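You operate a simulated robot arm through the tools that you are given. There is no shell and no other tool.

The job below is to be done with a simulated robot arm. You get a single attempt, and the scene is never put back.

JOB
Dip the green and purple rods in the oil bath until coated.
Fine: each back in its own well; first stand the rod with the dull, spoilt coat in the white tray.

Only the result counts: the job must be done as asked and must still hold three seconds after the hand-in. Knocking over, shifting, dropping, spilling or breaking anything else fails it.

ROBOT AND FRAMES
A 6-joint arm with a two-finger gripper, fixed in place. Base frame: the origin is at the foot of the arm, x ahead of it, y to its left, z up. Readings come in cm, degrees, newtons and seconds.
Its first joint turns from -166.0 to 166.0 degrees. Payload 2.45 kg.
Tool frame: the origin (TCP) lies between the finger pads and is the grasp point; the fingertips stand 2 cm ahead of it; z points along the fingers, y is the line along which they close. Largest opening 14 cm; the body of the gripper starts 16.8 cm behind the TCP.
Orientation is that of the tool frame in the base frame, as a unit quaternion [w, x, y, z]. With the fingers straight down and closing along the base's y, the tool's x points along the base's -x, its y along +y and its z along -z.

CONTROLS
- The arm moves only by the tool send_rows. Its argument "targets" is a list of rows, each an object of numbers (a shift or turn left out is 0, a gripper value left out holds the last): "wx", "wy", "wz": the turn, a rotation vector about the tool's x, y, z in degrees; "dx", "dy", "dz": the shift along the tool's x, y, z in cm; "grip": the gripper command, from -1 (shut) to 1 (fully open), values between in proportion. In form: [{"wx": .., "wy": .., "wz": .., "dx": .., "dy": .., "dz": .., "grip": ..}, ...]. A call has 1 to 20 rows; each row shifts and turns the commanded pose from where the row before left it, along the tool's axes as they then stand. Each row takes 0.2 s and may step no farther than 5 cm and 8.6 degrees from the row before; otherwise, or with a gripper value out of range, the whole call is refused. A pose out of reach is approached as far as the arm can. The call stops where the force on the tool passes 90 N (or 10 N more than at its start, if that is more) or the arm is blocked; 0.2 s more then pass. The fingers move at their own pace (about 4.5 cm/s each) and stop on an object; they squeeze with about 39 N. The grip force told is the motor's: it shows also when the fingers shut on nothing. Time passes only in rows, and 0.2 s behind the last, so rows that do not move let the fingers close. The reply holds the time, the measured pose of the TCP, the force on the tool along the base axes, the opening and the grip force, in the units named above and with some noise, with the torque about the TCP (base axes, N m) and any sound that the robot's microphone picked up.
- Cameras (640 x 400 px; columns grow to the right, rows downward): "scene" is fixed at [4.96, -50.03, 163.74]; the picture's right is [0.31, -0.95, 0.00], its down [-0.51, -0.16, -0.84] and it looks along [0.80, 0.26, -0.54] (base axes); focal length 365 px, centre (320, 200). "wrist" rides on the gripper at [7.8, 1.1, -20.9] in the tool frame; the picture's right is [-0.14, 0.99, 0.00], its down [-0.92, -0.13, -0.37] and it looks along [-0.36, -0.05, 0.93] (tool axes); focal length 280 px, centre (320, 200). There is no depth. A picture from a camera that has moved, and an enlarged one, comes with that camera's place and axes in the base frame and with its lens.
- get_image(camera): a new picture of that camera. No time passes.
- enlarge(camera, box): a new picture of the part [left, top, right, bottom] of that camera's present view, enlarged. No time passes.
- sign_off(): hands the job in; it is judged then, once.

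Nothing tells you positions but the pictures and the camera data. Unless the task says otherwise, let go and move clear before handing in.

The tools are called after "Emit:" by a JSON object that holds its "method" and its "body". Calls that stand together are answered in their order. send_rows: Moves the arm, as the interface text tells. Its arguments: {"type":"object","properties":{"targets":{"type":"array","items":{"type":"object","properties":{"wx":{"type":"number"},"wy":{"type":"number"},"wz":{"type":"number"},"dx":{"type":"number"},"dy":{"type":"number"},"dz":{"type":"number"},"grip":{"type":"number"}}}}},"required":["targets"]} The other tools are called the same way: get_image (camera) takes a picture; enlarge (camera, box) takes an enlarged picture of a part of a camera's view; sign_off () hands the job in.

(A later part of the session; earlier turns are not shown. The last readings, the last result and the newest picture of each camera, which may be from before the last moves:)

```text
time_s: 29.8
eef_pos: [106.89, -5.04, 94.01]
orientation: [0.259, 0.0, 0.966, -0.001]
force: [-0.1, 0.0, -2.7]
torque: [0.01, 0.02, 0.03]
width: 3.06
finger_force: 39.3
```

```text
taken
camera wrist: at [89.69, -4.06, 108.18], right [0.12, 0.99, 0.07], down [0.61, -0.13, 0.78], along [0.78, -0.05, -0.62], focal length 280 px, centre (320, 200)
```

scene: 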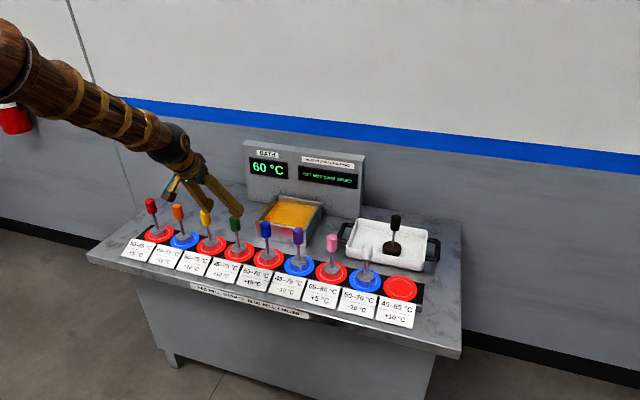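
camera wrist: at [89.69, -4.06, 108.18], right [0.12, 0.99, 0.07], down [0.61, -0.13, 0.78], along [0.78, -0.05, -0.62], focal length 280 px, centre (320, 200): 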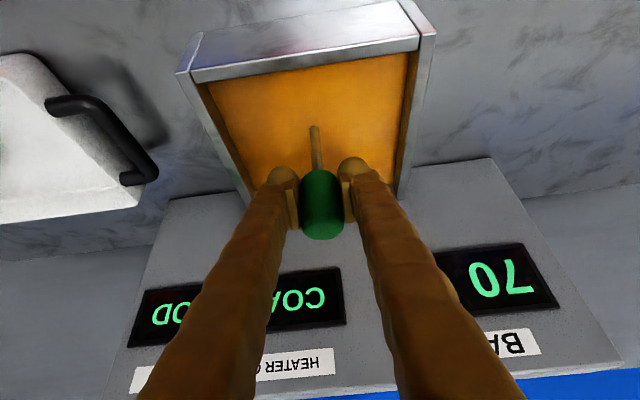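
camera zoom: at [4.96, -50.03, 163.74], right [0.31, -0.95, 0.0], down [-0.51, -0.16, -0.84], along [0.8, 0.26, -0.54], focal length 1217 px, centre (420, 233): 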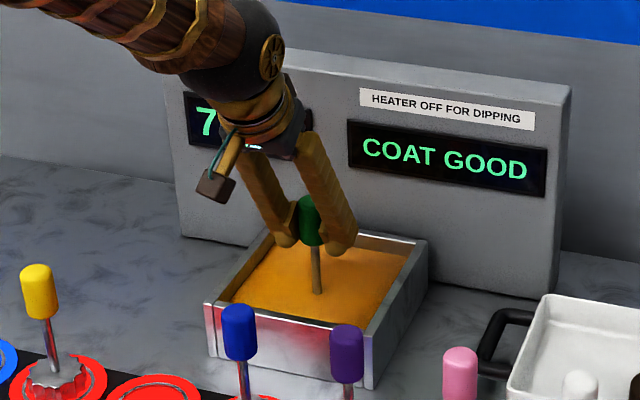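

The display says "COAT GOOD" and 70 °C. I'll lift green straight out, let it drain briefly over the bath, and look.

Emit:
{"method": "send_rows", "body": {"targets": [{"dx": -0.7, "dz": -1.207}, {"dx": -1.5, "dz": -2.6}, {"dx": -1.5, "dz": -2.6}, {"dx": -1.5, "dz": -2.6}, {}, {}, {}, {}, {}]}}

Emit:
{"method": "enlarge", "body": {"camera": "scene", "box": [210, 130, 370, 250]}}

Emit:
{"method": "get_image", "body": {"camera": "wrist"}}

```text
time_s: 31.8
eef_pos: [106.97, -5.05, 104.08]
orientation: [0.26, 0.0, 0.966, -0.001]
force: [0.2, -0.6, -3.1]
torque: [-0.03, -0.01, 0.02]
width: 3.06
finger_force: 39.4
```

```text
3.33 times, centred on (290, 190) of scene
camera zoom: at [4.96, -50.03, 163.74], right [0.31, -0.95, 0.0], down [-0.51, -0.16, -0.84], along [0.8, 0.26, -0.54], focal length 1217 px, centre (420, 233)
```

zoom: 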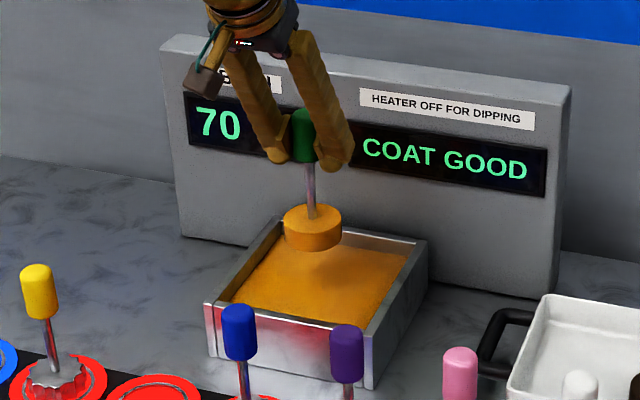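

```text
taken
camera wrist: at [89.69, -3.96, 118.44], right [0.12, 0.99, 0.07], down [0.61, -0.13, 0.78], along [0.78, -0.05, -0.62], focal length 280 px, centre (320, 200)
```

wrist: 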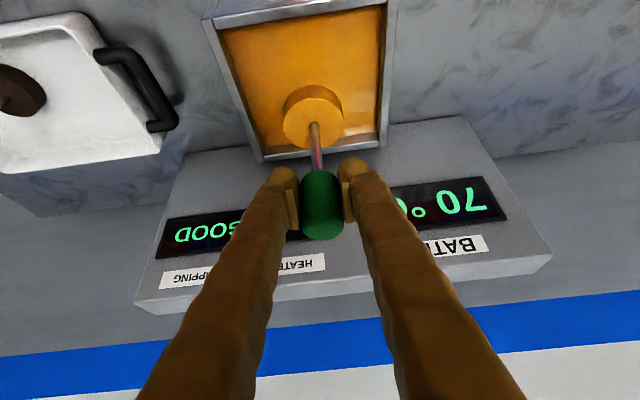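

Green is evenly coated in amber. I'll retrace the path back over its own well and check the alignment.

Emit:
{"method": "send_rows", "body": {"targets": [{"dx": 2.7, "dy": 1.867, "dz": -1.558}, {"dx": 2.7, "dy": 1.867, "dz": -1.558}, {"dx": 2.7, "dy": 1.867, "dz": -1.558}, {"dx": 2.7, "dy": 1.867, "dz": -1.558}, {"dx": 2.7, "dy": 1.867, "dz": -1.558}, {"dx": 2.7, "dy": 1.867, "dz": -1.558}, {}]}}

Emit:
{"method": "get_image", "body": {"camera": "wrist"}}

Emit:
{"method": "enlarge", "body": {"camera": "scene", "box": [180, 140, 340, 280]}}

```text
time_s: 33.4
eef_pos: [88.05, 6.2, 104.16]
orientation: [0.26, -0.001, 0.966, 0.0]
force: [0.3, -0.2, -2.6]
torque: [0.04, 0.02, -0.02]
width: 3.05
finger_force: 38.7
```

```text
taken
camera wrist: at [70.9, 7.21, 118.52], right [0.12, 0.99, 0.07], down [0.61, -0.13, 0.78], along [0.78, -0.05, -0.62], focal length 280 px, centre (320, 200)
```

wrist: 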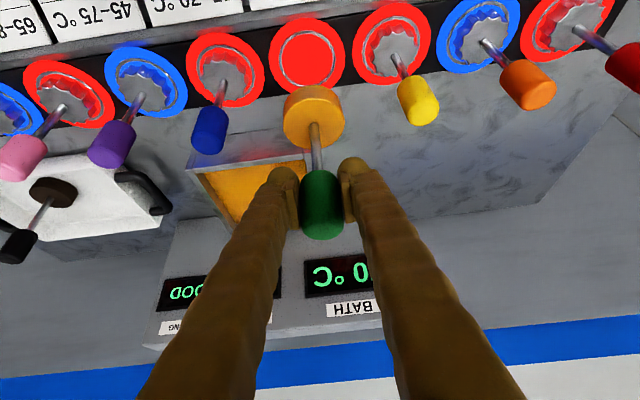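

```text
2.86 times, centred on (260, 210) of scene
camera zoom: at [4.96, -50.03, 163.74], right [0.31, -0.95, 0.0], down [-0.51, -0.16, -0.84], along [0.8, 0.26, -0.54], focal length 1043 px, centre (491, 171)
```

zoom: 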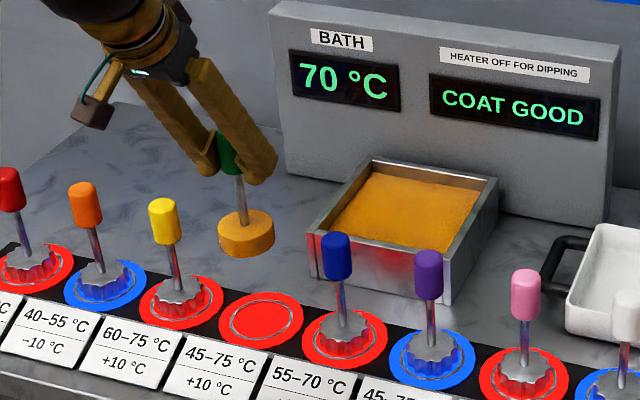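

It's aligned over the green rod's own well. I'll lower to just above the pad, then in fine steps to contact.

Emit:
{"method": "send_rows", "body": {"targets": [{"dx": 1.41, "dz": 2.648}, {"dx": 1.5, "dz": 2.598}, {"dx": 1.5, "dz": 2.598}, {"dx": 0.75, "dz": 1.299}, {}]}}

Emit:
{"method": "enlarge", "body": {"camera": "wrist", "box": [200, 30, 440, 250]}}

Emit:
{"method": "enlarge", "body": {"camera": "scene", "box": [190, 200, 290, 280]}}

```text
time_s: 34.6
eef_pos: [88.29, 6.23, 93.63]
orientation: [0.26, 0.0, 0.966, -0.001]
force: [0.0, 0.4, -3.1]
torque: [0.02, 0.0, 0.0]
width: 3.08
finger_force: 39.1
```

```text
1.82 times, centred on (320, 140) of wrist
camera zoom: at [70.98, 7.33, 107.96], right [0.12, 0.99, 0.07], down [0.61, -0.13, 0.78], along [0.78, -0.05, -0.62], focal length 510 px, centre (320, 309)
```

zoom: 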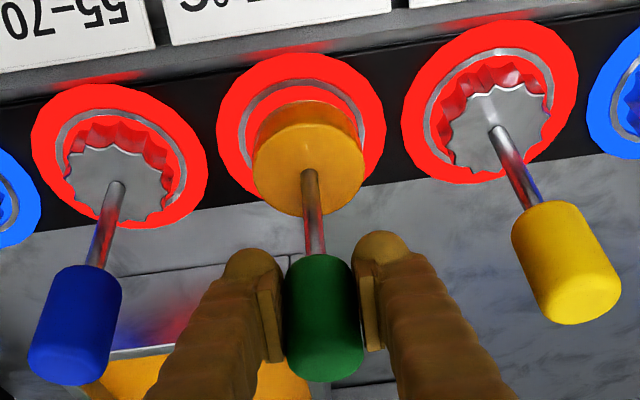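

```text
5.00 times, centred on (240, 240) of scene
camera zoom: at [4.96, -50.03, 163.74], right [0.31, -0.95, 0.0], down [-0.51, -0.16, -0.84], along [0.8, 0.26, -0.54], focal length 1825 px, centre (720, 0)
```

zoom: 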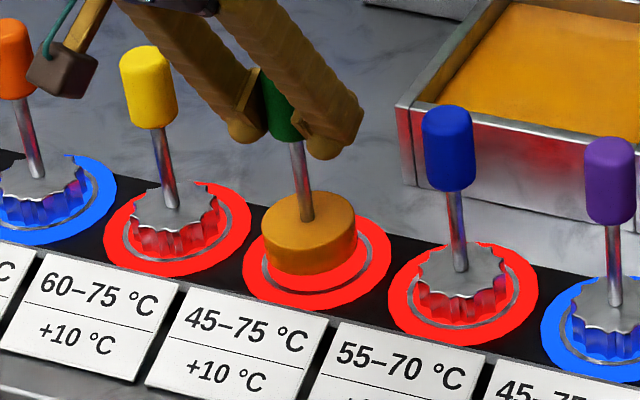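

Emit:
{"method": "send_rows", "body": {"targets": [{"dx": 0.25, "dz": 0.433}, {"dx": 0.2, "dz": 0.346}, {"dx": 0.15, "dz": 0.26}, {}]}}

```text
time_s: 35.6
eef_pos: [88.34, 6.18, 92.58]
orientation: [0.259, 0.0, 0.966, 0.001]
force: [-25.6, 4.7, 29.4]
torque: [0.02, 0.21, 0.06]
width: 3.04
finger_force: 39.4
```

I feel contact about 3 mm early with a sideways force of -25 N in x. I'll look before doing anything else.

Emit:
{"method": "enlarge", "body": {"camera": "wrist", "box": [240, 50, 400, 180]}}

Emit:
{"method": "enlarge", "body": {"camera": "scene", "box": [210, 220, 270, 280]}}

```text
3.08 times, centred on (320, 115) of wrist
camera zoom: at [71.02, 7.27, 106.93], right [0.12, 0.99, 0.07], down [0.61, -0.13, 0.78], along [0.78, -0.05, -0.62], focal length 863 px, centre (320, 462)
```

zoom: 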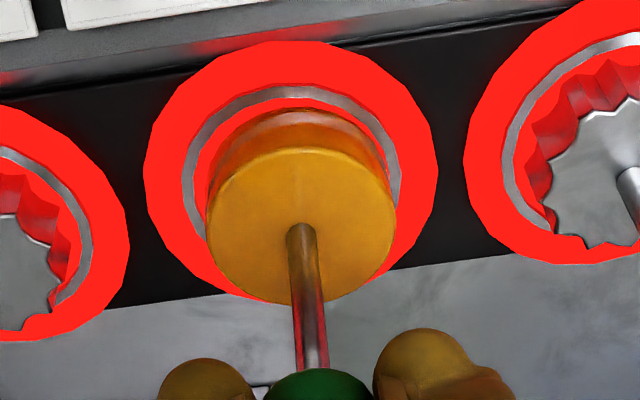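

```text
6.67 times, centred on (240, 250) of scene
camera zoom: at [4.96, -50.03, 163.74], right [0.31, -0.95, 0.0], down [-0.51, -0.16, -0.84], along [0.8, 0.26, -0.54], focal length 2434 px, centre (853, -133)
```

zoom: 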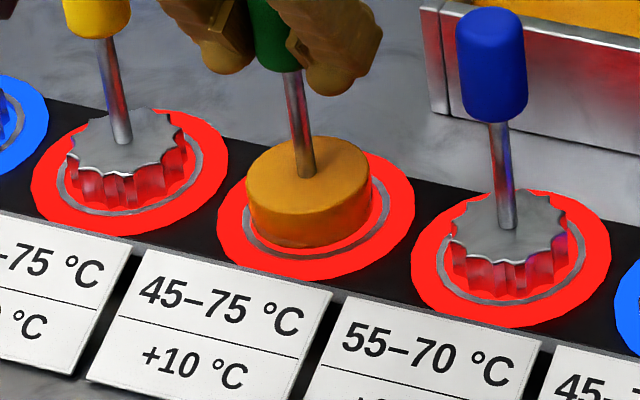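

The coated head seems to be catching the far (+x) lip of the well ring. I'll raise 6 mm, shift back in x by 3 mm and slightly toward -y, and retry gently.

Emit:
{"method": "send_rows", "body": {"targets": [{"dx": -0.3, "dz": -0.52}, {"dx": 0.26, "dy": -0.1, "dz": -0.15}, {}]}}

Emit:
{"method": "enlarge", "body": {"camera": "wrist", "box": [240, 50, 400, 180]}}

Emit:
{"method": "enlarge", "body": {"camera": "scene", "box": [210, 220, 270, 280]}}

```text
time_s: 36.4
eef_pos: [88.02, 6.06, 93.03]
orientation: [0.259, 0.0, 0.966, -0.001]
force: [0.0, 0.6, -3.8]
torque: [-0.04, 0.0, 0.01]
width: 3.08
finger_force: 39.1
heard: pop
```

```text
3.08 times, centred on (320, 115) of wrist
camera zoom: at [70.76, 7.13, 107.37], right [0.12, 0.99, 0.07], down [0.61, -0.13, 0.78], along [0.78, -0.05, -0.62], focal length 863 px, centre (320, 462)
```

zoom: 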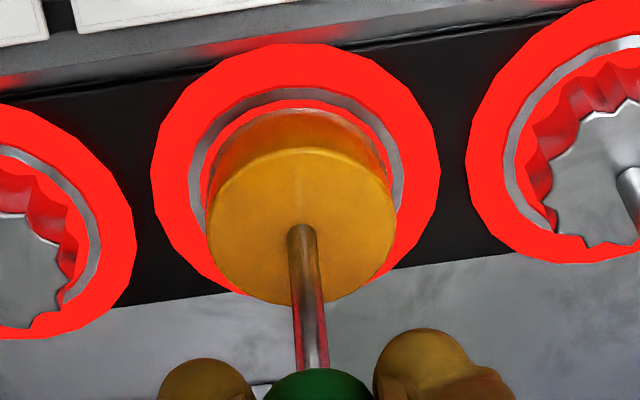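

```text
6.67 times, centred on (240, 250) of scene
camera zoom: at [4.96, -50.03, 163.74], right [0.31, -0.95, 0.0], down [-0.51, -0.16, -0.84], along [0.8, 0.26, -0.54], focal length 2434 px, centre (853, -133)
```

zoom: 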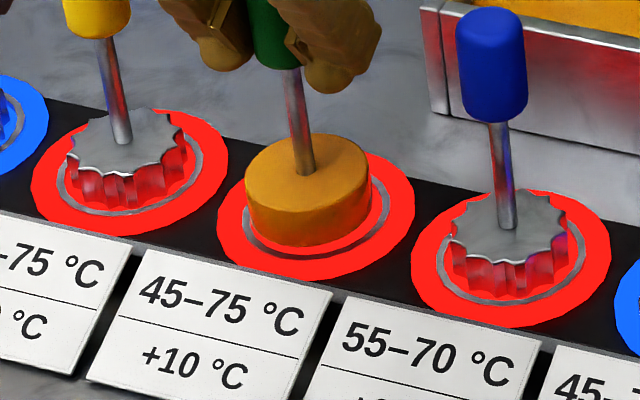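

The rod hasn't moved in the grip and the head looks laterally centred on the ring. I'll lower gently again in 2 mm steps, checking the force direction.

Emit:
{"method": "send_rows", "body": {"targets": [{"dx": 0.1, "dz": 0.173}, {"dx": 0.1, "dz": 0.173}, {}]}}

```text
time_s: 37.2
eef_pos: [88.11, 6.05, 92.7]
orientation: [0.258, -0.001, 0.966, -0.001]
force: [-1.5, -0.5, -2.5]
torque: [-0.01, 0.04, 0.0]
width: 3.07
finger_force: 38.8
```

Emit:
{"method": "send_rows", "body": {"targets": [{"dx": 0.1, "dz": 0.173}, {}]}}

```text
time_s: 37.8
eef_pos: [88.0, 6.0, 92.6]
orientation: [0.26, 0.0, 0.966, 0.001]
force: [-14.3, -5.5, 26.9]
torque: [-0.07, 0.12, -0.02]
width: 3.06
finger_force: 38.3
```

The contact height suggests the head's edge is resting on the ring lip, about 3–4 mm high. I'll look closely at which side it's riding on.

Emit:
{"method": "enlarge", "body": {"camera": "wrist", "box": [270, 60, 370, 150]}}

Emit:
{"method": "enlarge", "body": {"camera": "scene", "box": [218, 230, 258, 265]}}

Emit:
{"method": "enlarge", "body": {"camera": "scene", "box": [248, 240, 288, 275]}}

Emit:
{"method": "enlarge", "body": {"camera": "scene", "box": [380, 270, 420, 305]}}

```text
4.44 times, centred on (320, 105) of wrist
camera zoom: at [70.76, 7.08, 106.92], right [0.12, 0.99, 0.07], down [0.61, -0.13, 0.78], along [0.78, -0.05, -0.62], focal length 1246 px, centre (320, 622)
```

zoom: 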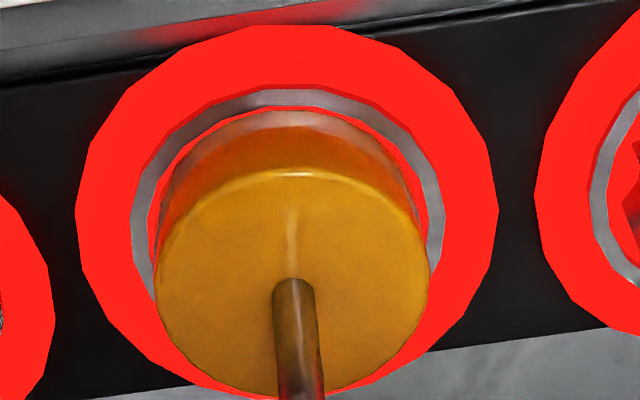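

```text
11.43 times, centred on (238, 248) of scene
camera zoom: at [4.96, -50.03, 163.74], right [0.31, -0.95, 0.0], down [-0.51, -0.16, -0.84], along [0.8, 0.26, -0.54], focal length 4172 px, centre (1257, -343)
```

zoom: 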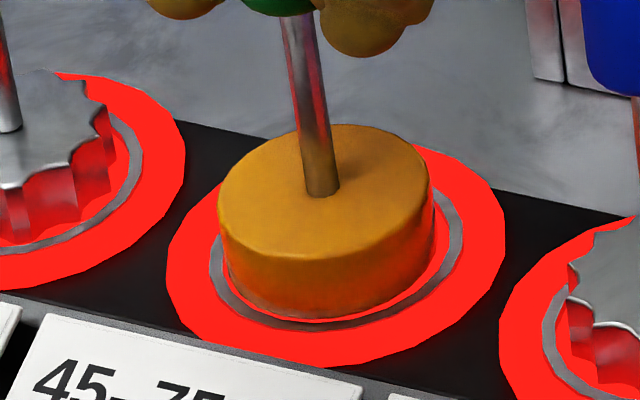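

```text
11.43 times, centred on (268, 258) of scene
camera zoom: at [4.96, -50.03, 163.74], right [0.31, -0.95, 0.0], down [-0.51, -0.16, -0.84], along [0.8, 0.26, -0.54], focal length 4172 px, centre (914, -457)
```

zoom: 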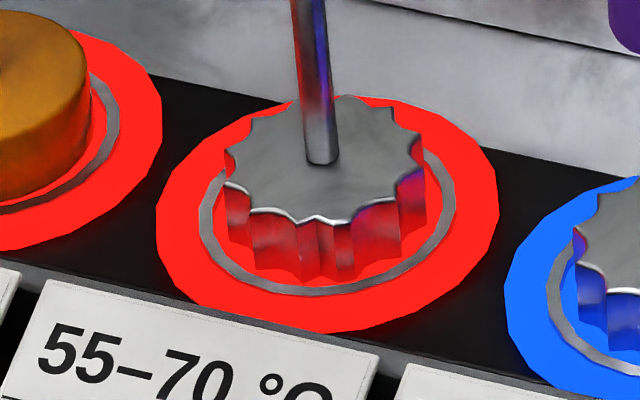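

```text
11.43 times, centred on (400, 288) of scene
camera zoom: at [4.96, -50.03, 163.74], right [0.31, -0.95, 0.0], down [-0.51, -0.16, -0.84], along [0.8, 0.26, -0.54], focal length 4172 px, centre (-594, -800)
```

zoom: 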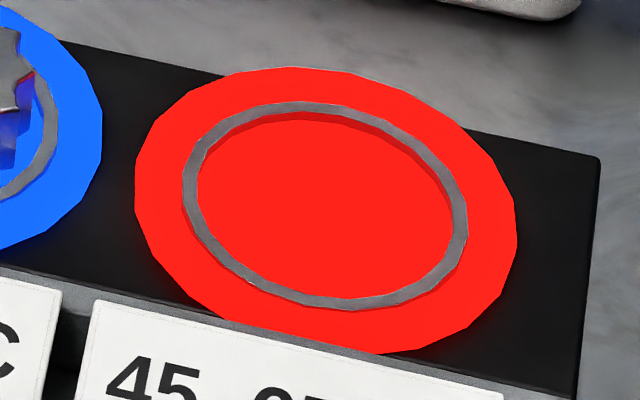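

The ring is the rim of a shallow 3–4 mm recess, and the coat has thickened the head to about 6.4 cm against a 6.9 cm opening. It may already be at the floor, touching the far wall. I'll ease up, shift 2 mm toward -x, and compare forces.

Emit:
{"method": "send_rows", "body": {"targets": [{"dx": -0.05, "dz": -0.087}, {"dx": 0.173, "dy": -0.05, "dz": -0.1}, {}]}}

Emit:
{"method": "send_rows", "body": {"targets": [{"dx": 0.05, "dz": 0.087}, {}]}}

Emit:
{"method": "send_rows", "body": {"targets": [{"dx": 0.05, "dz": 0.087}, {}]}}

```text
time_s: 38.6
eef_pos: [88.13, 5.95, 92.6]
orientation: [0.26, -0.001, 0.966, 0.0]
force: [39.3, -1.5, -2.7]
torque: [0.03, -0.46, 0.0]
width: 3.08
finger_force: 38.5
```

```text
time_s: 39.2
eef_pos: [88.03, 6.09, 92.65]
orientation: [0.261, -0.001, 0.965, 0.001]
force: [36.6, -4.3, 13.2]
torque: [-0.08, -0.45, 0.02]
width: 3.06
finger_force: 39.3
```

```text
time_s: 39.8
eef_pos: [88.05, 6.04, 92.66]
orientation: [0.261, -0.001, 0.965, 0.0]
force: [16.9, -3.9, 47.6]
torque: [0.0, -0.3, 0.01]
width: 3.05
finger_force: 38.9
```

Force now pushes +x, so the head is captured between the recess walls and resting on the floor. I'll centre it, relieve the pressure, and release.

Emit:
{"method": "send_rows", "body": {"targets": [{"dx": -0.16, "dz": -0.09}, {}]}}

```text
time_s: 40.4
eef_pos: [88.01, 5.94, 92.61]
orientation: [0.26, -0.001, 0.966, 0.0]
force: [9.0, 7.2, 43.1]
torque: [0.13, -0.17, 0.03]
width: 3.02
finger_force: 39.7
```

Emit:
{"method": "send_rows", "body": {"targets": [{}, {}]}}

```text
time_s: 41.0
eef_pos: [88.06, 6.01, 92.58]
orientation: [0.26, 0.0, 0.966, -0.001]
force: [5.4, 12.1, 40.5]
torque: [0.23, -0.17, -0.01]
width: 3.07
finger_force: 39.0
```

Emit:
{"method": "send_rows", "body": {"targets": [{"dx": -0.075, "dz": -0.13}, {}, {}]}}

Emit:
{"method": "enlarge", "body": {"camera": "scene", "box": [218, 230, 258, 265]}}

```text
time_s: 41.8
eef_pos: [87.71, 5.91, 92.65]
orientation: [0.257, 0.0, 0.966, 0.0]
force: [0.2, 0.4, -2.6]
torque: [-0.05, 0.18, -0.08]
width: 3.07
finger_force: 39.4
heard: pop
```

```text
11.43 times, centred on (238, 248) of scene
camera zoom: at [4.96, -50.03, 163.74], right [0.31, -0.95, 0.0], down [-0.51, -0.16, -0.84], along [0.8, 0.26, -0.54], focal length 4172 px, centre (1257, -343)
```

zoom: 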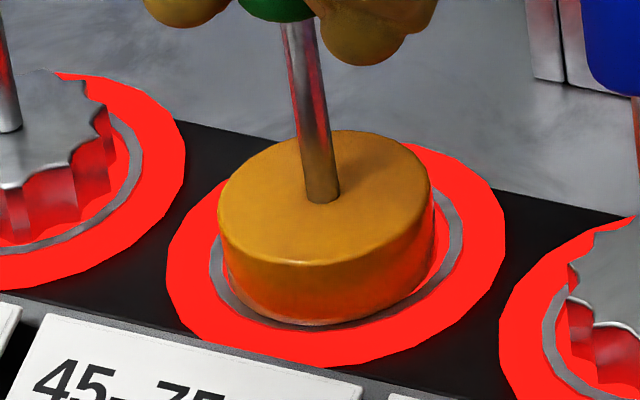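

Emit:
{"method": "enlarge", "body": {"camera": "wrist", "box": [240, 50, 400, 180]}}

Emit:
{"method": "get_image", "body": {"camera": "wrist"}}

Emit:
{"method": "enlarge", "body": {"camera": "scene", "box": [210, 190, 290, 270]}}

```text
3.08 times, centred on (320, 115) of wrist
camera zoom: at [70.67, 7.0, 106.9], right [0.12, 0.99, 0.07], down [0.62, -0.13, 0.78], along [0.78, -0.05, -0.63], focal length 863 px, centre (320, 462)
```

zoom: 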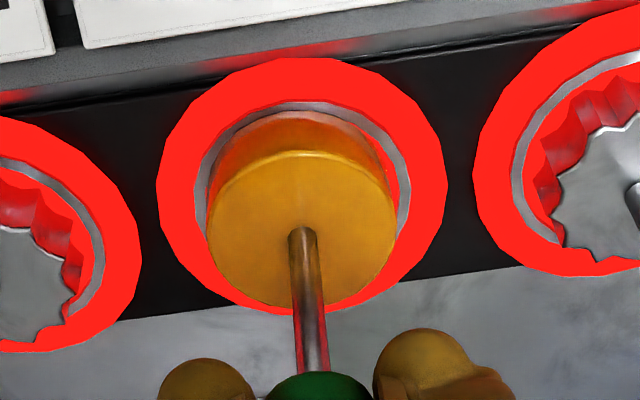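

```text
taken
camera wrist: at [70.67, 7.0, 106.9], right [0.12, 0.99, 0.07], down [0.62, -0.13, 0.78], along [0.78, -0.05, -0.63], focal length 280 px, centre (320, 200)
```

wrist: 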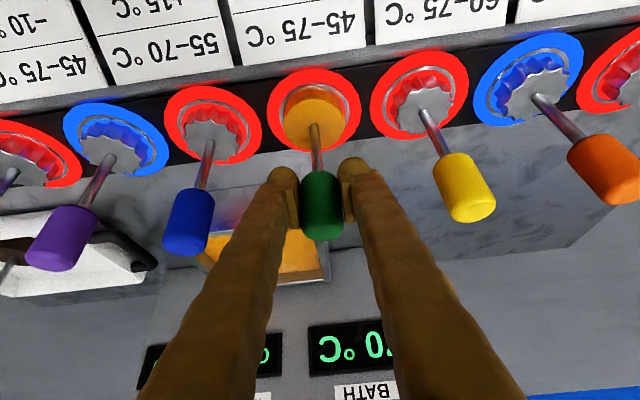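

```text
5.00 times, centred on (250, 230) of scene
camera zoom: at [4.96, -50.03, 163.74], right [0.31, -0.95, 0.0], down [-0.51, -0.16, -0.84], along [0.8, 0.26, -0.54], focal length 1825 px, centre (670, 50)
```

zoom: 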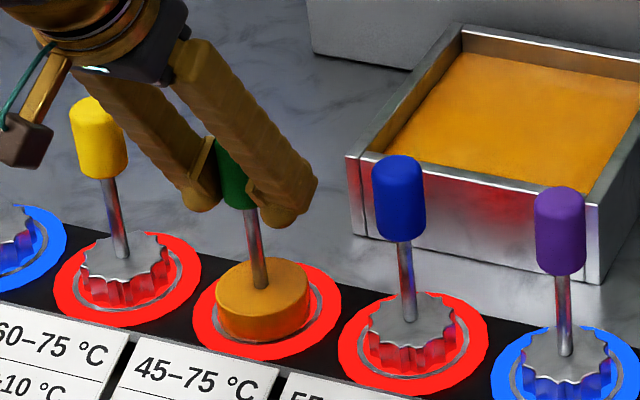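

The rod is unslipped in the grip, just a millimetre or two toward -x/-y of centre. I'll nudge +x 0.1 and +y 0.12, touch down lightly, and check again.

Emit:
{"method": "send_rows", "body": {"targets": [{"dx": -0.087, "dy": 0.12, "dz": 0.05}, {}, {}]}}

Emit:
{"method": "enlarge", "body": {"camera": "wrist", "box": [270, 60, 370, 150]}}

Emit:
{"method": "enlarge", "body": {"camera": "scene", "box": [218, 230, 258, 265]}}

```text
time_s: 42.6
eef_pos: [88.0, 6.13, 92.62]
orientation: [0.259, -0.001, 0.966, -0.001]
force: [0.8, 0.2, -3.3]
torque: [0.01, 0.02, -0.01]
width: 3.05
finger_force: 38.8
```

```text
4.44 times, centred on (320, 105) of wrist
camera zoom: at [70.8, 7.13, 106.99], right [0.12, 0.99, 0.07], down [0.61, -0.13, 0.78], along [0.78, -0.05, -0.62], focal length 1246 px, centre (320, 622)
```

zoom: 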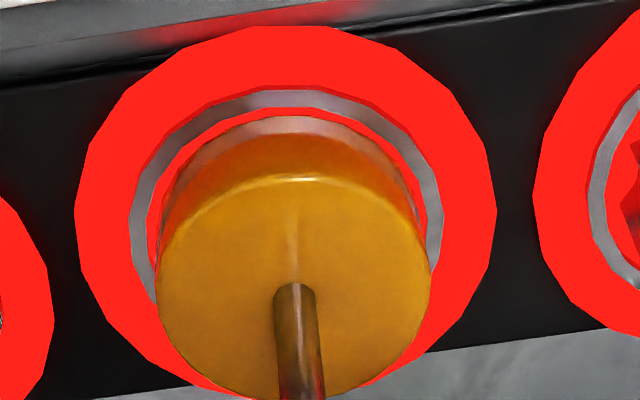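

```text
11.43 times, centred on (238, 248) of scene
camera zoom: at [4.96, -50.03, 163.74], right [0.31, -0.95, 0.0], down [-0.51, -0.16, -0.84], along [0.8, 0.26, -0.54], focal length 4172 px, centre (1257, -343)
```

zoom: 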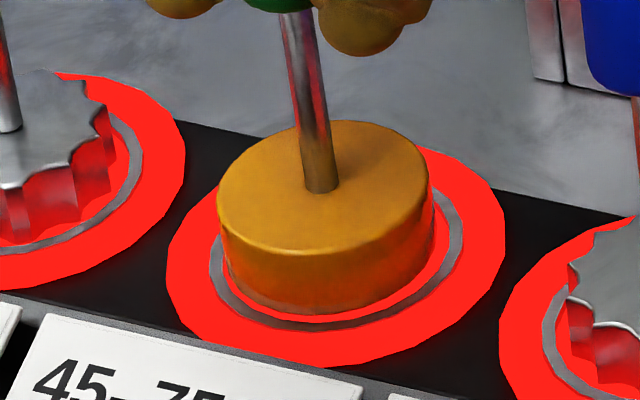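

Emit:
{"method": "send_rows", "body": {"targets": [{"dx": 0.08, "dy": -0.03, "dz": 0.06}, {}, {}]}}

Emit:
{"method": "send_rows", "body": {"targets": [{"dx": 0.05, "dz": 0.087}, {}, {}]}}

Emit:
{"method": "enlarge", "body": {"camera": "scene", "box": [218, 230, 258, 265]}}

```text
time_s: 43.4
eef_pos: [88.01, 6.21, 92.77]
orientation: [0.259, 0.0, 0.966, 0.0]
force: [-0.8, 0.4, -2.6]
torque: [0.03, 0.0, 0.03]
width: 3.07
finger_force: 39.0
```

```text
time_s: 44.2
eef_pos: [88.04, 6.09, 92.63]
orientation: [0.259, -0.001, 0.966, 0.0]
force: [2.5, 0.4, -4.4]
torque: [0.01, 0.08, -0.04]
width: 3.08
finger_force: 38.8
```

```text
11.43 times, centred on (238, 248) of scene
camera zoom: at [4.96, -50.03, 163.74], right [0.31, -0.95, 0.0], down [-0.51, -0.16, -0.84], along [0.8, 0.26, -0.54], focal length 4172 px, centre (1257, -343)
```

zoom: 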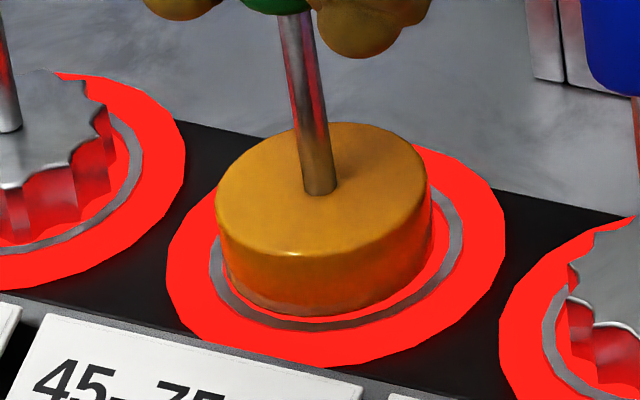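

Emit:
{"method": "send_rows", "body": {"targets": [{"dx": 0.05, "dy": -0.05, "dz": 0.087}, {}, {}]}}

Emit:
{"method": "send_rows", "body": {"targets": [{"dx": 0.05, "dz": 0.087}, {}, {}]}}

Emit:
{"method": "enlarge", "body": {"camera": "scene", "box": [218, 230, 258, 265]}}

Emit:
{"method": "enlarge", "body": {"camera": "wrist", "box": [270, 60, 370, 150]}}

```text
time_s: 45.0
eef_pos: [88.0, 6.11, 92.47]
orientation: [0.26, -0.001, 0.966, -0.001]
force: [-10.5, 16.3, 19.8]
torque: [0.21, 0.06, 0.09]
width: 3.04
finger_force: 38.7
```

```text
time_s: 45.8
eef_pos: [87.96, 6.18, 92.53]
orientation: [0.26, -0.001, 0.966, 0.0]
force: [-18.4, 22.3, 50.1]
torque: [0.47, 0.05, 0.17]
width: 3.06
finger_force: 38.9
```

```text
11.43 times, centred on (238, 248) of scene
camera zoom: at [4.96, -50.03, 163.74], right [0.31, -0.95, 0.0], down [-0.51, -0.16, -0.84], along [0.8, 0.26, -0.54], focal length 4172 px, centre (1257, -343)
```

zoom: 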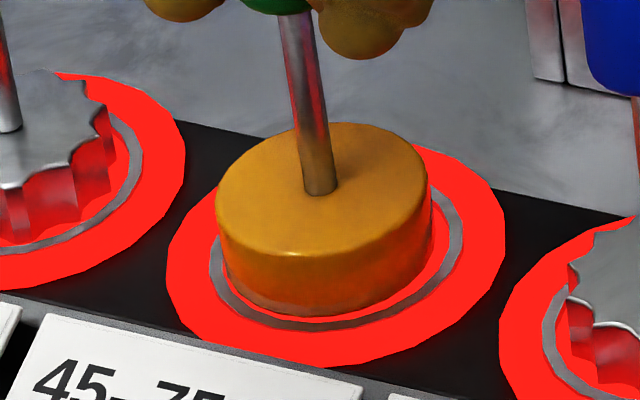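

```text
4.44 times, centred on (320, 105) of wrist
camera zoom: at [70.8, 7.16, 106.76], right [0.12, 0.99, 0.07], down [0.61, -0.13, 0.78], along [0.78, -0.05, -0.62], focal length 1246 px, centre (320, 622)
```

zoom: 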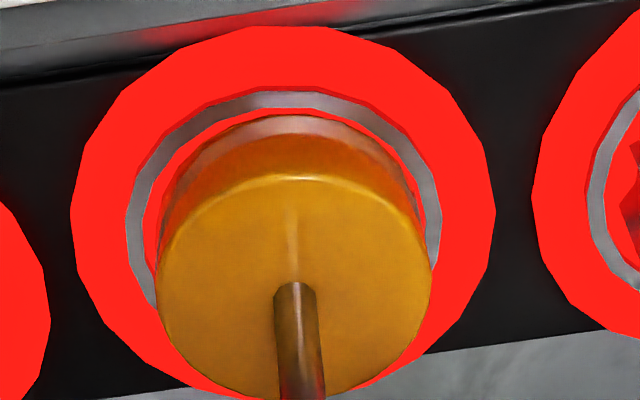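

The contact height matches a coat-thickened head resting on the recess floor, and the wall contact earlier shows it's inside the rim. I'll relieve the load before releasing.

Emit:
{"method": "send_rows", "body": {"targets": [{"dx": -0.075, "dz": -0.13}, {}, {}]}}

```text
time_s: 46.6
eef_pos: [88.05, 6.17, 92.56]
orientation: [0.26, 0.0, 0.966, 0.0]
force: [8.1, 27.7, 26.2]
torque: [0.39, -0.24, 0.07]
width: 3.06
finger_force: 38.6
```

Emit:
{"method": "send_rows", "body": {"targets": [{"dy": 0.1}, {}, {}]}}

```text
time_s: 47.4
eef_pos: [88.04, 6.12, 92.46]
orientation: [0.259, -0.002, 0.966, 0.0]
force: [12.4, 4.7, 26.2]
torque: [0.02, -0.26, 0.0]
width: 3.04
finger_force: 39.1
```

Emit:
{"method": "send_rows", "body": {"targets": [{"dx": -0.09, "dy": 0.02, "dz": -0.04}, {}, {}]}}

```text
time_s: 48.2
eef_pos: [88.07, 6.07, 92.43]
orientation: [0.258, -0.001, 0.966, -0.001]
force: [4.6, 1.4, 12.7]
torque: [-0.02, -0.05, 0.0]
width: 3.03
finger_force: 38.7
```

The lateral forces are now near zero with only light downward contact. I'll release and inspect.

Emit:
{"method": "send_rows", "body": {"targets": [{"grip": -0.45}, {}, {"grip": -0.2}, {"grip": 0.07}, {}, {}, {}]}}

Emit:
{"method": "enlarge", "body": {"camera": "scene", "box": [218, 230, 258, 265]}}

Emit:
{"method": "enlarge", "body": {"camera": "wrist", "box": [220, 50, 420, 250]}}

```text
time_s: 49.8
eef_pos: [88.0, 6.15, 92.54]
orientation: [0.26, -0.001, 0.966, 0.0]
force: [0.0, 0.8, -0.1]
torque: [-0.01, 0.0, 0.02]
width: 7.51
finger_force: 0.1
```

```text
11.43 times, centred on (238, 248) of scene
camera zoom: at [4.96, -50.03, 163.74], right [0.31, -0.95, 0.0], down [-0.51, -0.16, -0.84], along [0.8, 0.26, -0.54], focal length 4172 px, centre (1257, -343)
```

zoom: 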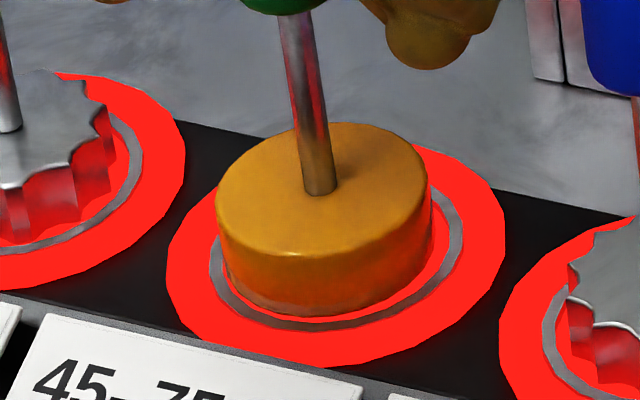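

```text
2.00 times, centred on (320, 150) of wrist
camera zoom: at [70.88, 7.2, 106.84], right [0.12, 0.99, 0.07], down [0.61, -0.13, 0.78], along [0.78, -0.05, -0.62], focal length 561 px, centre (320, 300)
```

zoom: 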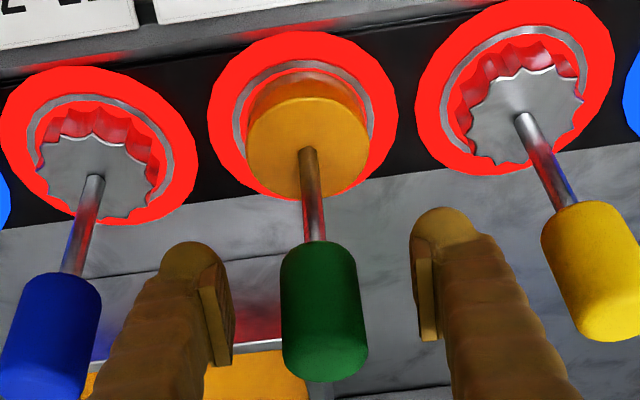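

The rod stays standing after release. I'll back off along the tool axis and compare it to its original picture.

Emit:
{"method": "send_rows", "body": {"targets": [{"dz": -1.5}, {"dz": -3}, {"dz": -4}, {"dz": -4}, {"dx": -1.5, "dz": -2.598}, {"dx": -1.5, "dz": -2.598}, {}]}}

Emit:
{"method": "enlarge", "body": {"camera": "scene", "box": [210, 210, 330, 285]}}

Emit:
{"method": "enlarge", "body": {"camera": "scene", "box": [215, 205, 265, 265]}}

Emit:
{"method": "get_image", "body": {"camera": "wrist"}}

```text
time_s: 51.4
eef_pos: [81.82, 6.06, 109.37]
orientation: [0.26, 0.0, 0.966, 0.0]
force: [-0.9, -0.2, 0.1]
torque: [0.0, 0.02, 0.0]
width: 7.46
finger_force: 0.1
```

```text
5.33 times, centred on (270, 248) of scene
camera zoom: at [4.96, -50.03, 163.74], right [0.31, -0.95, 0.0], down [-0.51, -0.16, -0.84], along [0.8, 0.26, -0.54], focal length 1947 px, centre (587, -53)
```

zoom: 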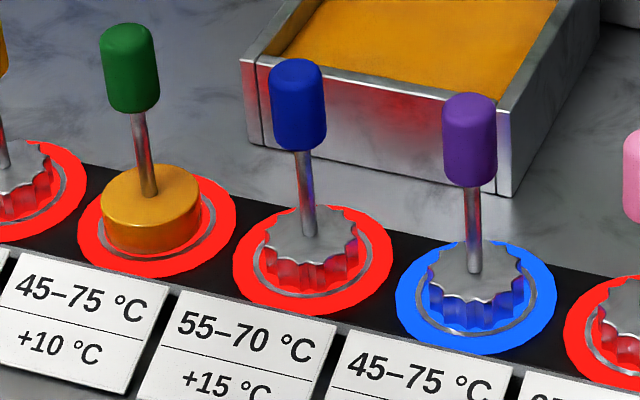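

```text
6.67 times, centred on (240, 235) of scene
camera zoom: at [4.96, -50.03, 163.74], right [0.31, -0.95, 0.0], down [-0.51, -0.16, -0.84], along [0.8, 0.26, -0.54], focal length 2434 px, centre (853, -33)
```

zoom: 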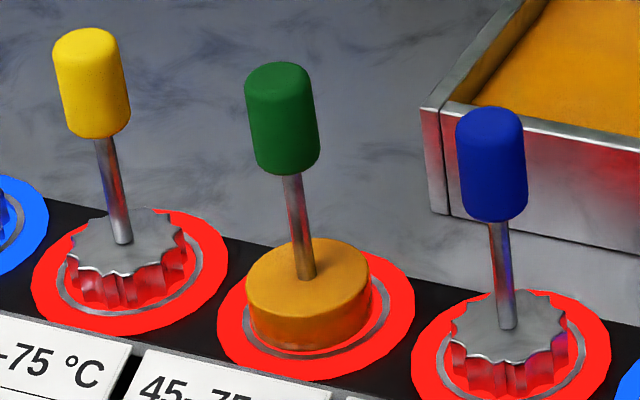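

```text
taken
camera wrist: at [64.58, 7.15, 123.73], right [0.12, 0.99, 0.07], down [0.61, -0.13, 0.78], along [0.78, -0.05, -0.62], focal length 280 px, centre (320, 200)
```

wrist: 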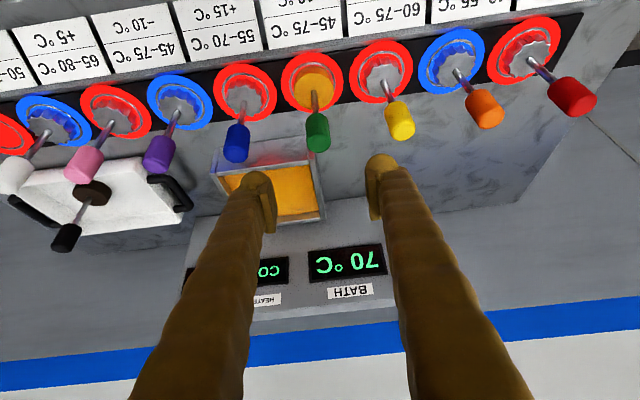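

Emit:
{"method": "enlarge", "body": {"camera": "wrist", "box": [200, 40, 420, 160]}}

Emit:
{"method": "enlarge", "body": {"camera": "wrist", "box": [280, 45, 345, 120]}}

```text
2.91 times, centred on (310, 100) of wrist
camera zoom: at [64.58, 7.15, 123.73], right [0.12, 0.99, 0.07], down [0.61, -0.13, 0.78], along [0.78, -0.05, -0.62], focal length 816 px, centre (349, 491)
```

zoom: 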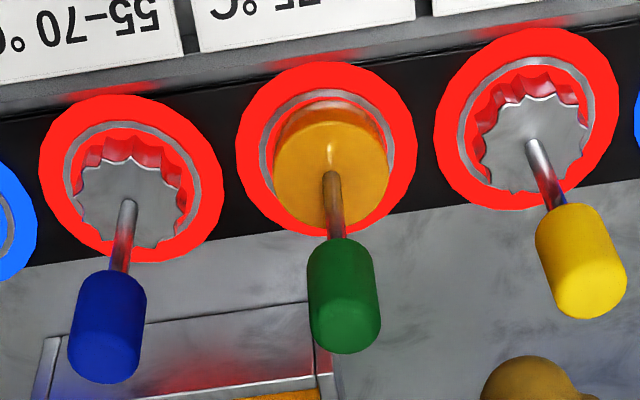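

```text
5.33 times, centred on (312, 82) of wrist
camera zoom: at [64.58, 7.15, 123.73], right [0.12, 0.99, 0.07], down [0.61, -0.13, 0.78], along [0.78, -0.05, -0.62], focal length 1495 px, centre (360, 827)
```

zoom: 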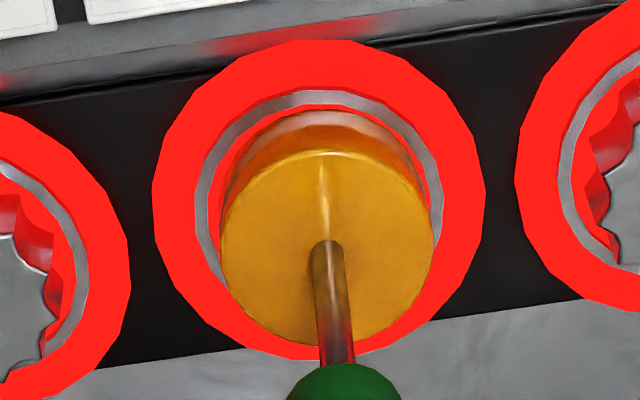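

Green stands upright, flat and inside its ring. The picture shows it shifted uniformly with no tilt, and the bath reads 70 °C. Next is purple (45–75 °C, -10) at about (88.2, -15.95).

Emit:
{"method": "send_rows", "body": {"targets": [{"dy": -4.41}, {"dy": -4.41}, {"dy": -4.41}, {"dy": -4.41}, {"dy": -4.41}, {"dx": 1.48, "dz": 3.0}, {"dx": 1.48, "dz": 3.0}, {}]}}

Emit:
{"method": "get_image", "body": {"camera": "wrist"}}

Emit:
{"method": "enlarge", "body": {"camera": "wrist", "box": [260, 60, 380, 200]}}

Emit:
{"method": "enlarge", "body": {"camera": "scene", "box": [278, 245, 318, 280]}}

```text
time_s: 53.2
eef_pos: [82.48, -15.78, 102.68]
orientation: [0.26, -0.001, 0.966, 0.0]
force: [-0.3, -0.3, 0.3]
torque: [0.01, 0.0, -0.02]
width: 7.51
finger_force: 0.1
```

```text
taken
camera wrist: at [65.17, -14.77, 116.92], right [0.12, 0.99, 0.07], down [0.61, -0.13, 0.78], along [0.78, -0.05, -0.62], focal length 280 px, centre (320, 200)
```

wrist: 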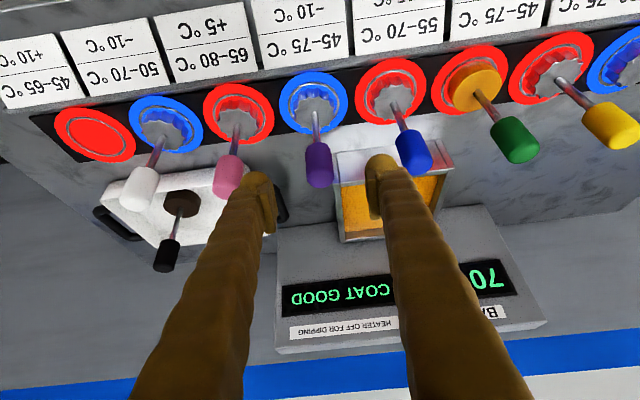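

```text
2.86 times, centred on (320, 130) of wrist
camera zoom: at [65.17, -14.77, 116.92], right [0.12, 0.99, 0.07], down [0.61, -0.13, 0.78], along [0.78, -0.05, -0.62], focal length 801 px, centre (320, 400)
```

zoom: 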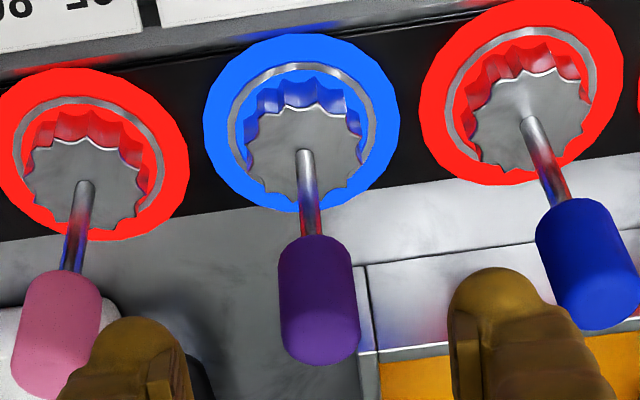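

```text
11.43 times, centred on (298, 262) of scene
camera zoom: at [4.96, -50.03, 163.74], right [0.31, -0.95, 0.0], down [-0.51, -0.16, -0.84], along [0.8, 0.26, -0.54], focal length 4172 px, centre (571, -514)
```

zoom: 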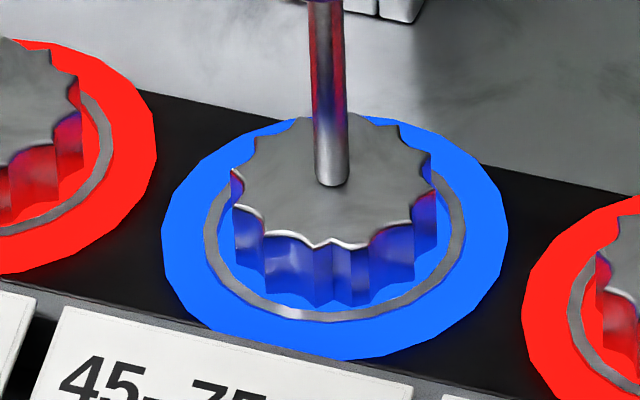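

Purple is centred on the approach line. I'll advance and grasp.

Emit:
{"method": "send_rows", "body": {"targets": [{"dx": 0.09, "dz": 2.95}, {"dz": 3}, {"dz": 3}, {"dz": 1.5}, {"dz": 1.5}, {}]}}

Emit:
{"method": "enlarge", "body": {"camera": "wrist", "box": [220, 50, 420, 250]}}

```text
time_s: 54.6
eef_pos: [88.15, -15.89, 92.38]
orientation: [0.258, -0.001, 0.966, -0.001]
force: [-0.1, 0.7, -0.3]
torque: [-0.03, 0.02, -0.01]
width: 7.5
finger_force: 0.0
```

```text
2.00 times, centred on (320, 150) of wrist
camera zoom: at [70.95, -14.85, 106.65], right [0.12, 0.99, 0.07], down [0.61, -0.13, 0.78], along [0.78, -0.05, -0.62], focal length 561 px, centre (320, 300)
```

zoom: 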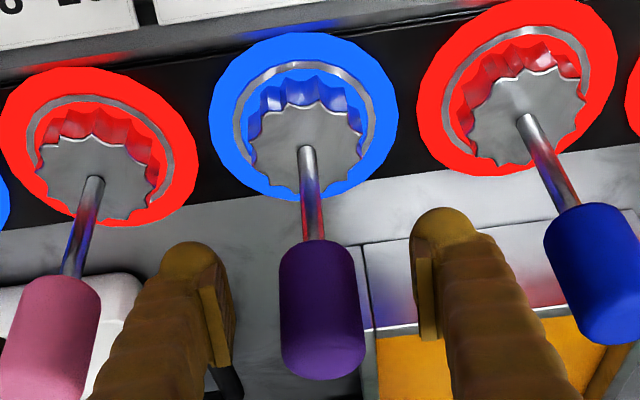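

Emit:
{"method": "send_rows", "body": {"targets": [{"grip": -1}, {}, {}, {}, {}, {}]}}

Emit:
{"method": "enlarge", "body": {"camera": "wrist", "box": [220, 50, 420, 250]}}

Emit:
{"method": "send_rows", "body": {"targets": [{"dx": -0.5, "dz": -0.866}, {"dx": -1, "dz": -1.732}, {"dx": -1.5, "dz": -2.598}, {"dx": -1.5, "dz": -2.598}, {"dx": -1.5, "dz": -2.598}, {}]}}

Emit:
{"method": "get_image", "body": {"camera": "wrist"}}

Emit:
{"method": "get_image", "body": {"camera": "scene"}}

```text
time_s: 56.0
eef_pos: [88.25, -15.86, 92.35]
orientation: [0.259, -0.001, 0.966, -0.001]
force: [0.2, -1.4, -0.3]
torque: [-0.07, 0.03, -0.01]
width: 3.06
finger_force: 39.1
heard: pop
```

```text
2.00 times, centred on (320, 150) of wrist
camera zoom: at [70.95, -14.86, 106.66], right [0.12, 0.99, 0.07], down [0.61, -0.13, 0.78], along [0.78, -0.05, -0.62], focal length 561 px, centre (320, 300)
```

zoom: 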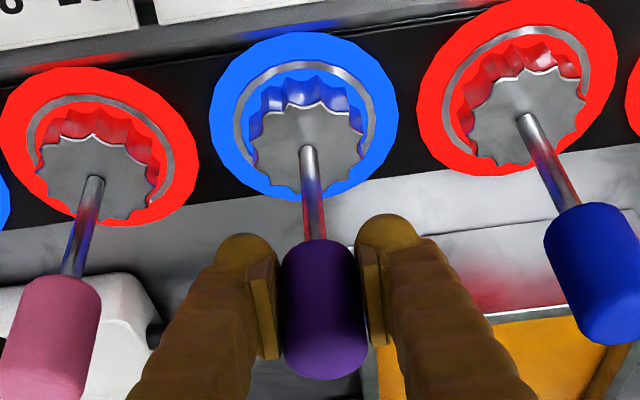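

```text
time_s: 57.4
eef_pos: [88.31, -15.66, 104.5]
orientation: [0.259, 0.0, 0.966, 0.0]
force: [0.1, 0.1, -2.8]
torque: [-0.04, 0.02, -0.01]
width: 3.07
finger_force: 38.5
heard: pop
```

```text
taken
camera wrist: at [71.06, -14.58, 118.76], right [0.12, 0.99, 0.07], down [0.61, -0.13, 0.78], along [0.78, -0.05, -0.62], focal length 280 px, centre (320, 200)
```

wrist: 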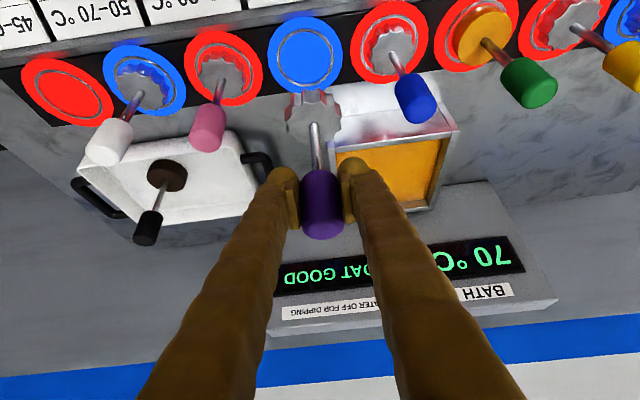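

```text
taken
```

scene: 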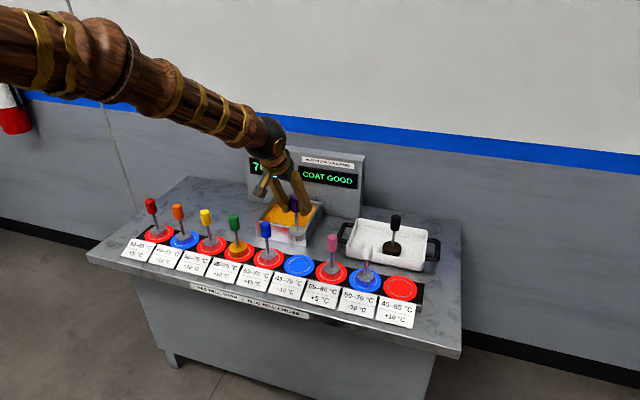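

Purple is lifted. I'll carry it over the bath by the mirrored path, clear of the blue rod.

Emit:
{"method": "send_rows", "body": {"targets": [{"dx": -2.7, "dy": 1.8, "dz": 1.558}, {"dx": -2.7, "dy": 1.8, "dz": 1.558}, {"dx": -2.7, "dy": 1.8, "dz": 1.558}, {"dx": -2.7, "dy": 1.8, "dz": 1.558}, {"dx": -2.7, "dy": 1.8, "dz": 1.558}, {"dx": -2.7, "dy": 1.8, "dz": 1.558}, {}]}}

Emit:
{"method": "send_rows", "body": {"targets": [{"dx": 1.5, "dz": 2.598}, {"dx": 1.0, "dz": 1.732}, {"dx": 0.5, "dz": 0.866}, {}]}}

Emit:
{"method": "enlarge", "body": {"camera": "wrist", "box": [180, 0, 460, 250]}}

Emit:
{"method": "enlarge", "body": {"camera": "scene", "box": [210, 130, 370, 250]}}

```text
time_s: 59.0
eef_pos: [106.95, -4.98, 104.39]
orientation: [0.259, -0.001, 0.966, 0.0]
force: [0.7, -0.5, -3.0]
torque: [-0.01, 0.0, 0.03]
width: 3.06
finger_force: 39.4
```

```text
time_s: 60.0
eef_pos: [106.8, -5.0, 98.44]
orientation: [0.258, -0.001, 0.966, -0.001]
force: [-0.8, 0.0, -2.7]
torque: [-0.01, 0.03, -0.02]
width: 3.05
finger_force: 39.4
```

```text
1.60 times, centred on (320, 125) of wrist
camera zoom: at [89.65, -3.96, 112.65], right [0.12, 0.99, 0.07], down [0.61, -0.13, 0.78], along [0.78, -0.05, -0.62], focal length 449 px, centre (320, 320)
```

zoom: 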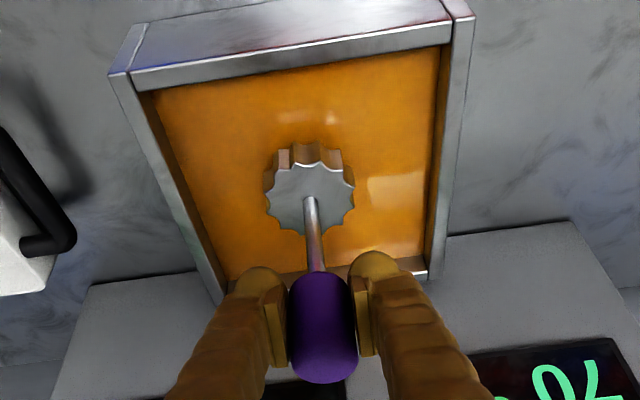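

```text
3.33 times, centred on (290, 190) of scene
camera zoom: at [4.96, -50.03, 163.74], right [0.31, -0.95, 0.0], down [-0.51, -0.16, -0.84], along [0.8, 0.26, -0.54], focal length 1217 px, centre (420, 233)
```

zoom: 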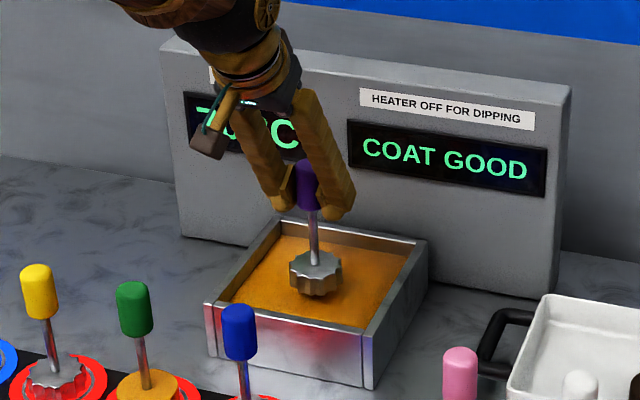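

The setup matches the green dip, so I'll lower to the same depth (4.4 cm more) and hold.

Emit:
{"method": "send_rows", "body": {"targets": [{"dx": 0.5, "dz": 0.866}, {"dx": 0.5, "dz": 0.866}, {"dx": 0.5, "dz": 0.866}, {"dx": 0.4, "dz": 0.693}, {"dx": 0.3, "dz": 0.52}, {}, {}, {}]}}

Emit:
{"method": "enlarge", "body": {"camera": "scene", "box": [210, 130, 370, 250]}}

Emit:
{"method": "get_image", "body": {"camera": "wrist"}}

```text
time_s: 61.8
eef_pos: [106.91, -5.12, 93.96]
orientation: [0.259, 0.0, 0.966, -0.001]
force: [-0.1, 0.7, -3.3]
torque: [0.02, -0.01, 0.01]
width: 3.05
finger_force: 39.3
```

```text
3.33 times, centred on (290, 190) of scene
camera zoom: at [4.96, -50.03, 163.74], right [0.31, -0.95, 0.0], down [-0.51, -0.16, -0.84], along [0.8, 0.26, -0.54], focal length 1217 px, centre (420, 233)
```

zoom: 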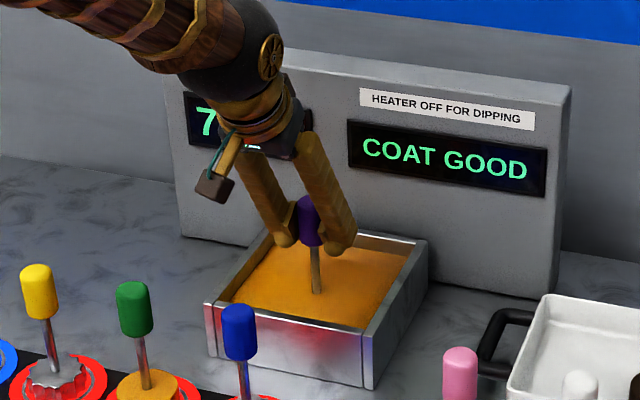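

```text
taken
camera wrist: at [89.61, -4.0, 108.22], right [0.12, 0.99, 0.07], down [0.61, -0.13, 0.78], along [0.78, -0.05, -0.62], focal length 280 px, centre (320, 200)
```

wrist: 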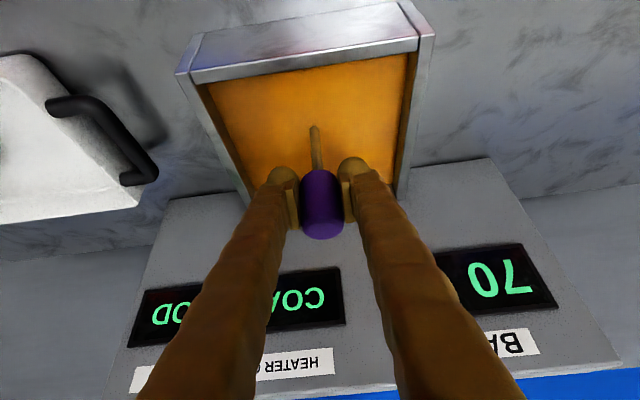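

The display still shows the old 70 °C reading, so this dip hasn't registered yet. I'll hold a little longer.

Emit:
{"method": "send_rows", "body": {"targets": [{}, {}]}}

Emit:
{"method": "get_image", "body": {"camera": "wrist"}}

```text
time_s: 62.4
eef_pos: [106.87, -5.07, 93.93]
orientation: [0.259, -0.001, 0.966, -0.001]
force: [1.0, -0.6, -3.8]
torque: [-0.01, 0.04, 0.0]
width: 3.06
finger_force: 38.8
```

```text
taken
camera wrist: at [89.61, -4.0, 108.22], right [0.12, 0.99, 0.07], down [0.61, -0.13, 0.78], along [0.78, -0.05, -0.62], focal length 280 px, centre (320, 200)
```

wrist: 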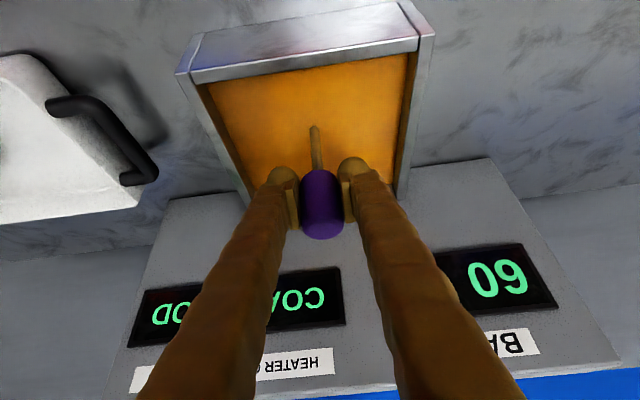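

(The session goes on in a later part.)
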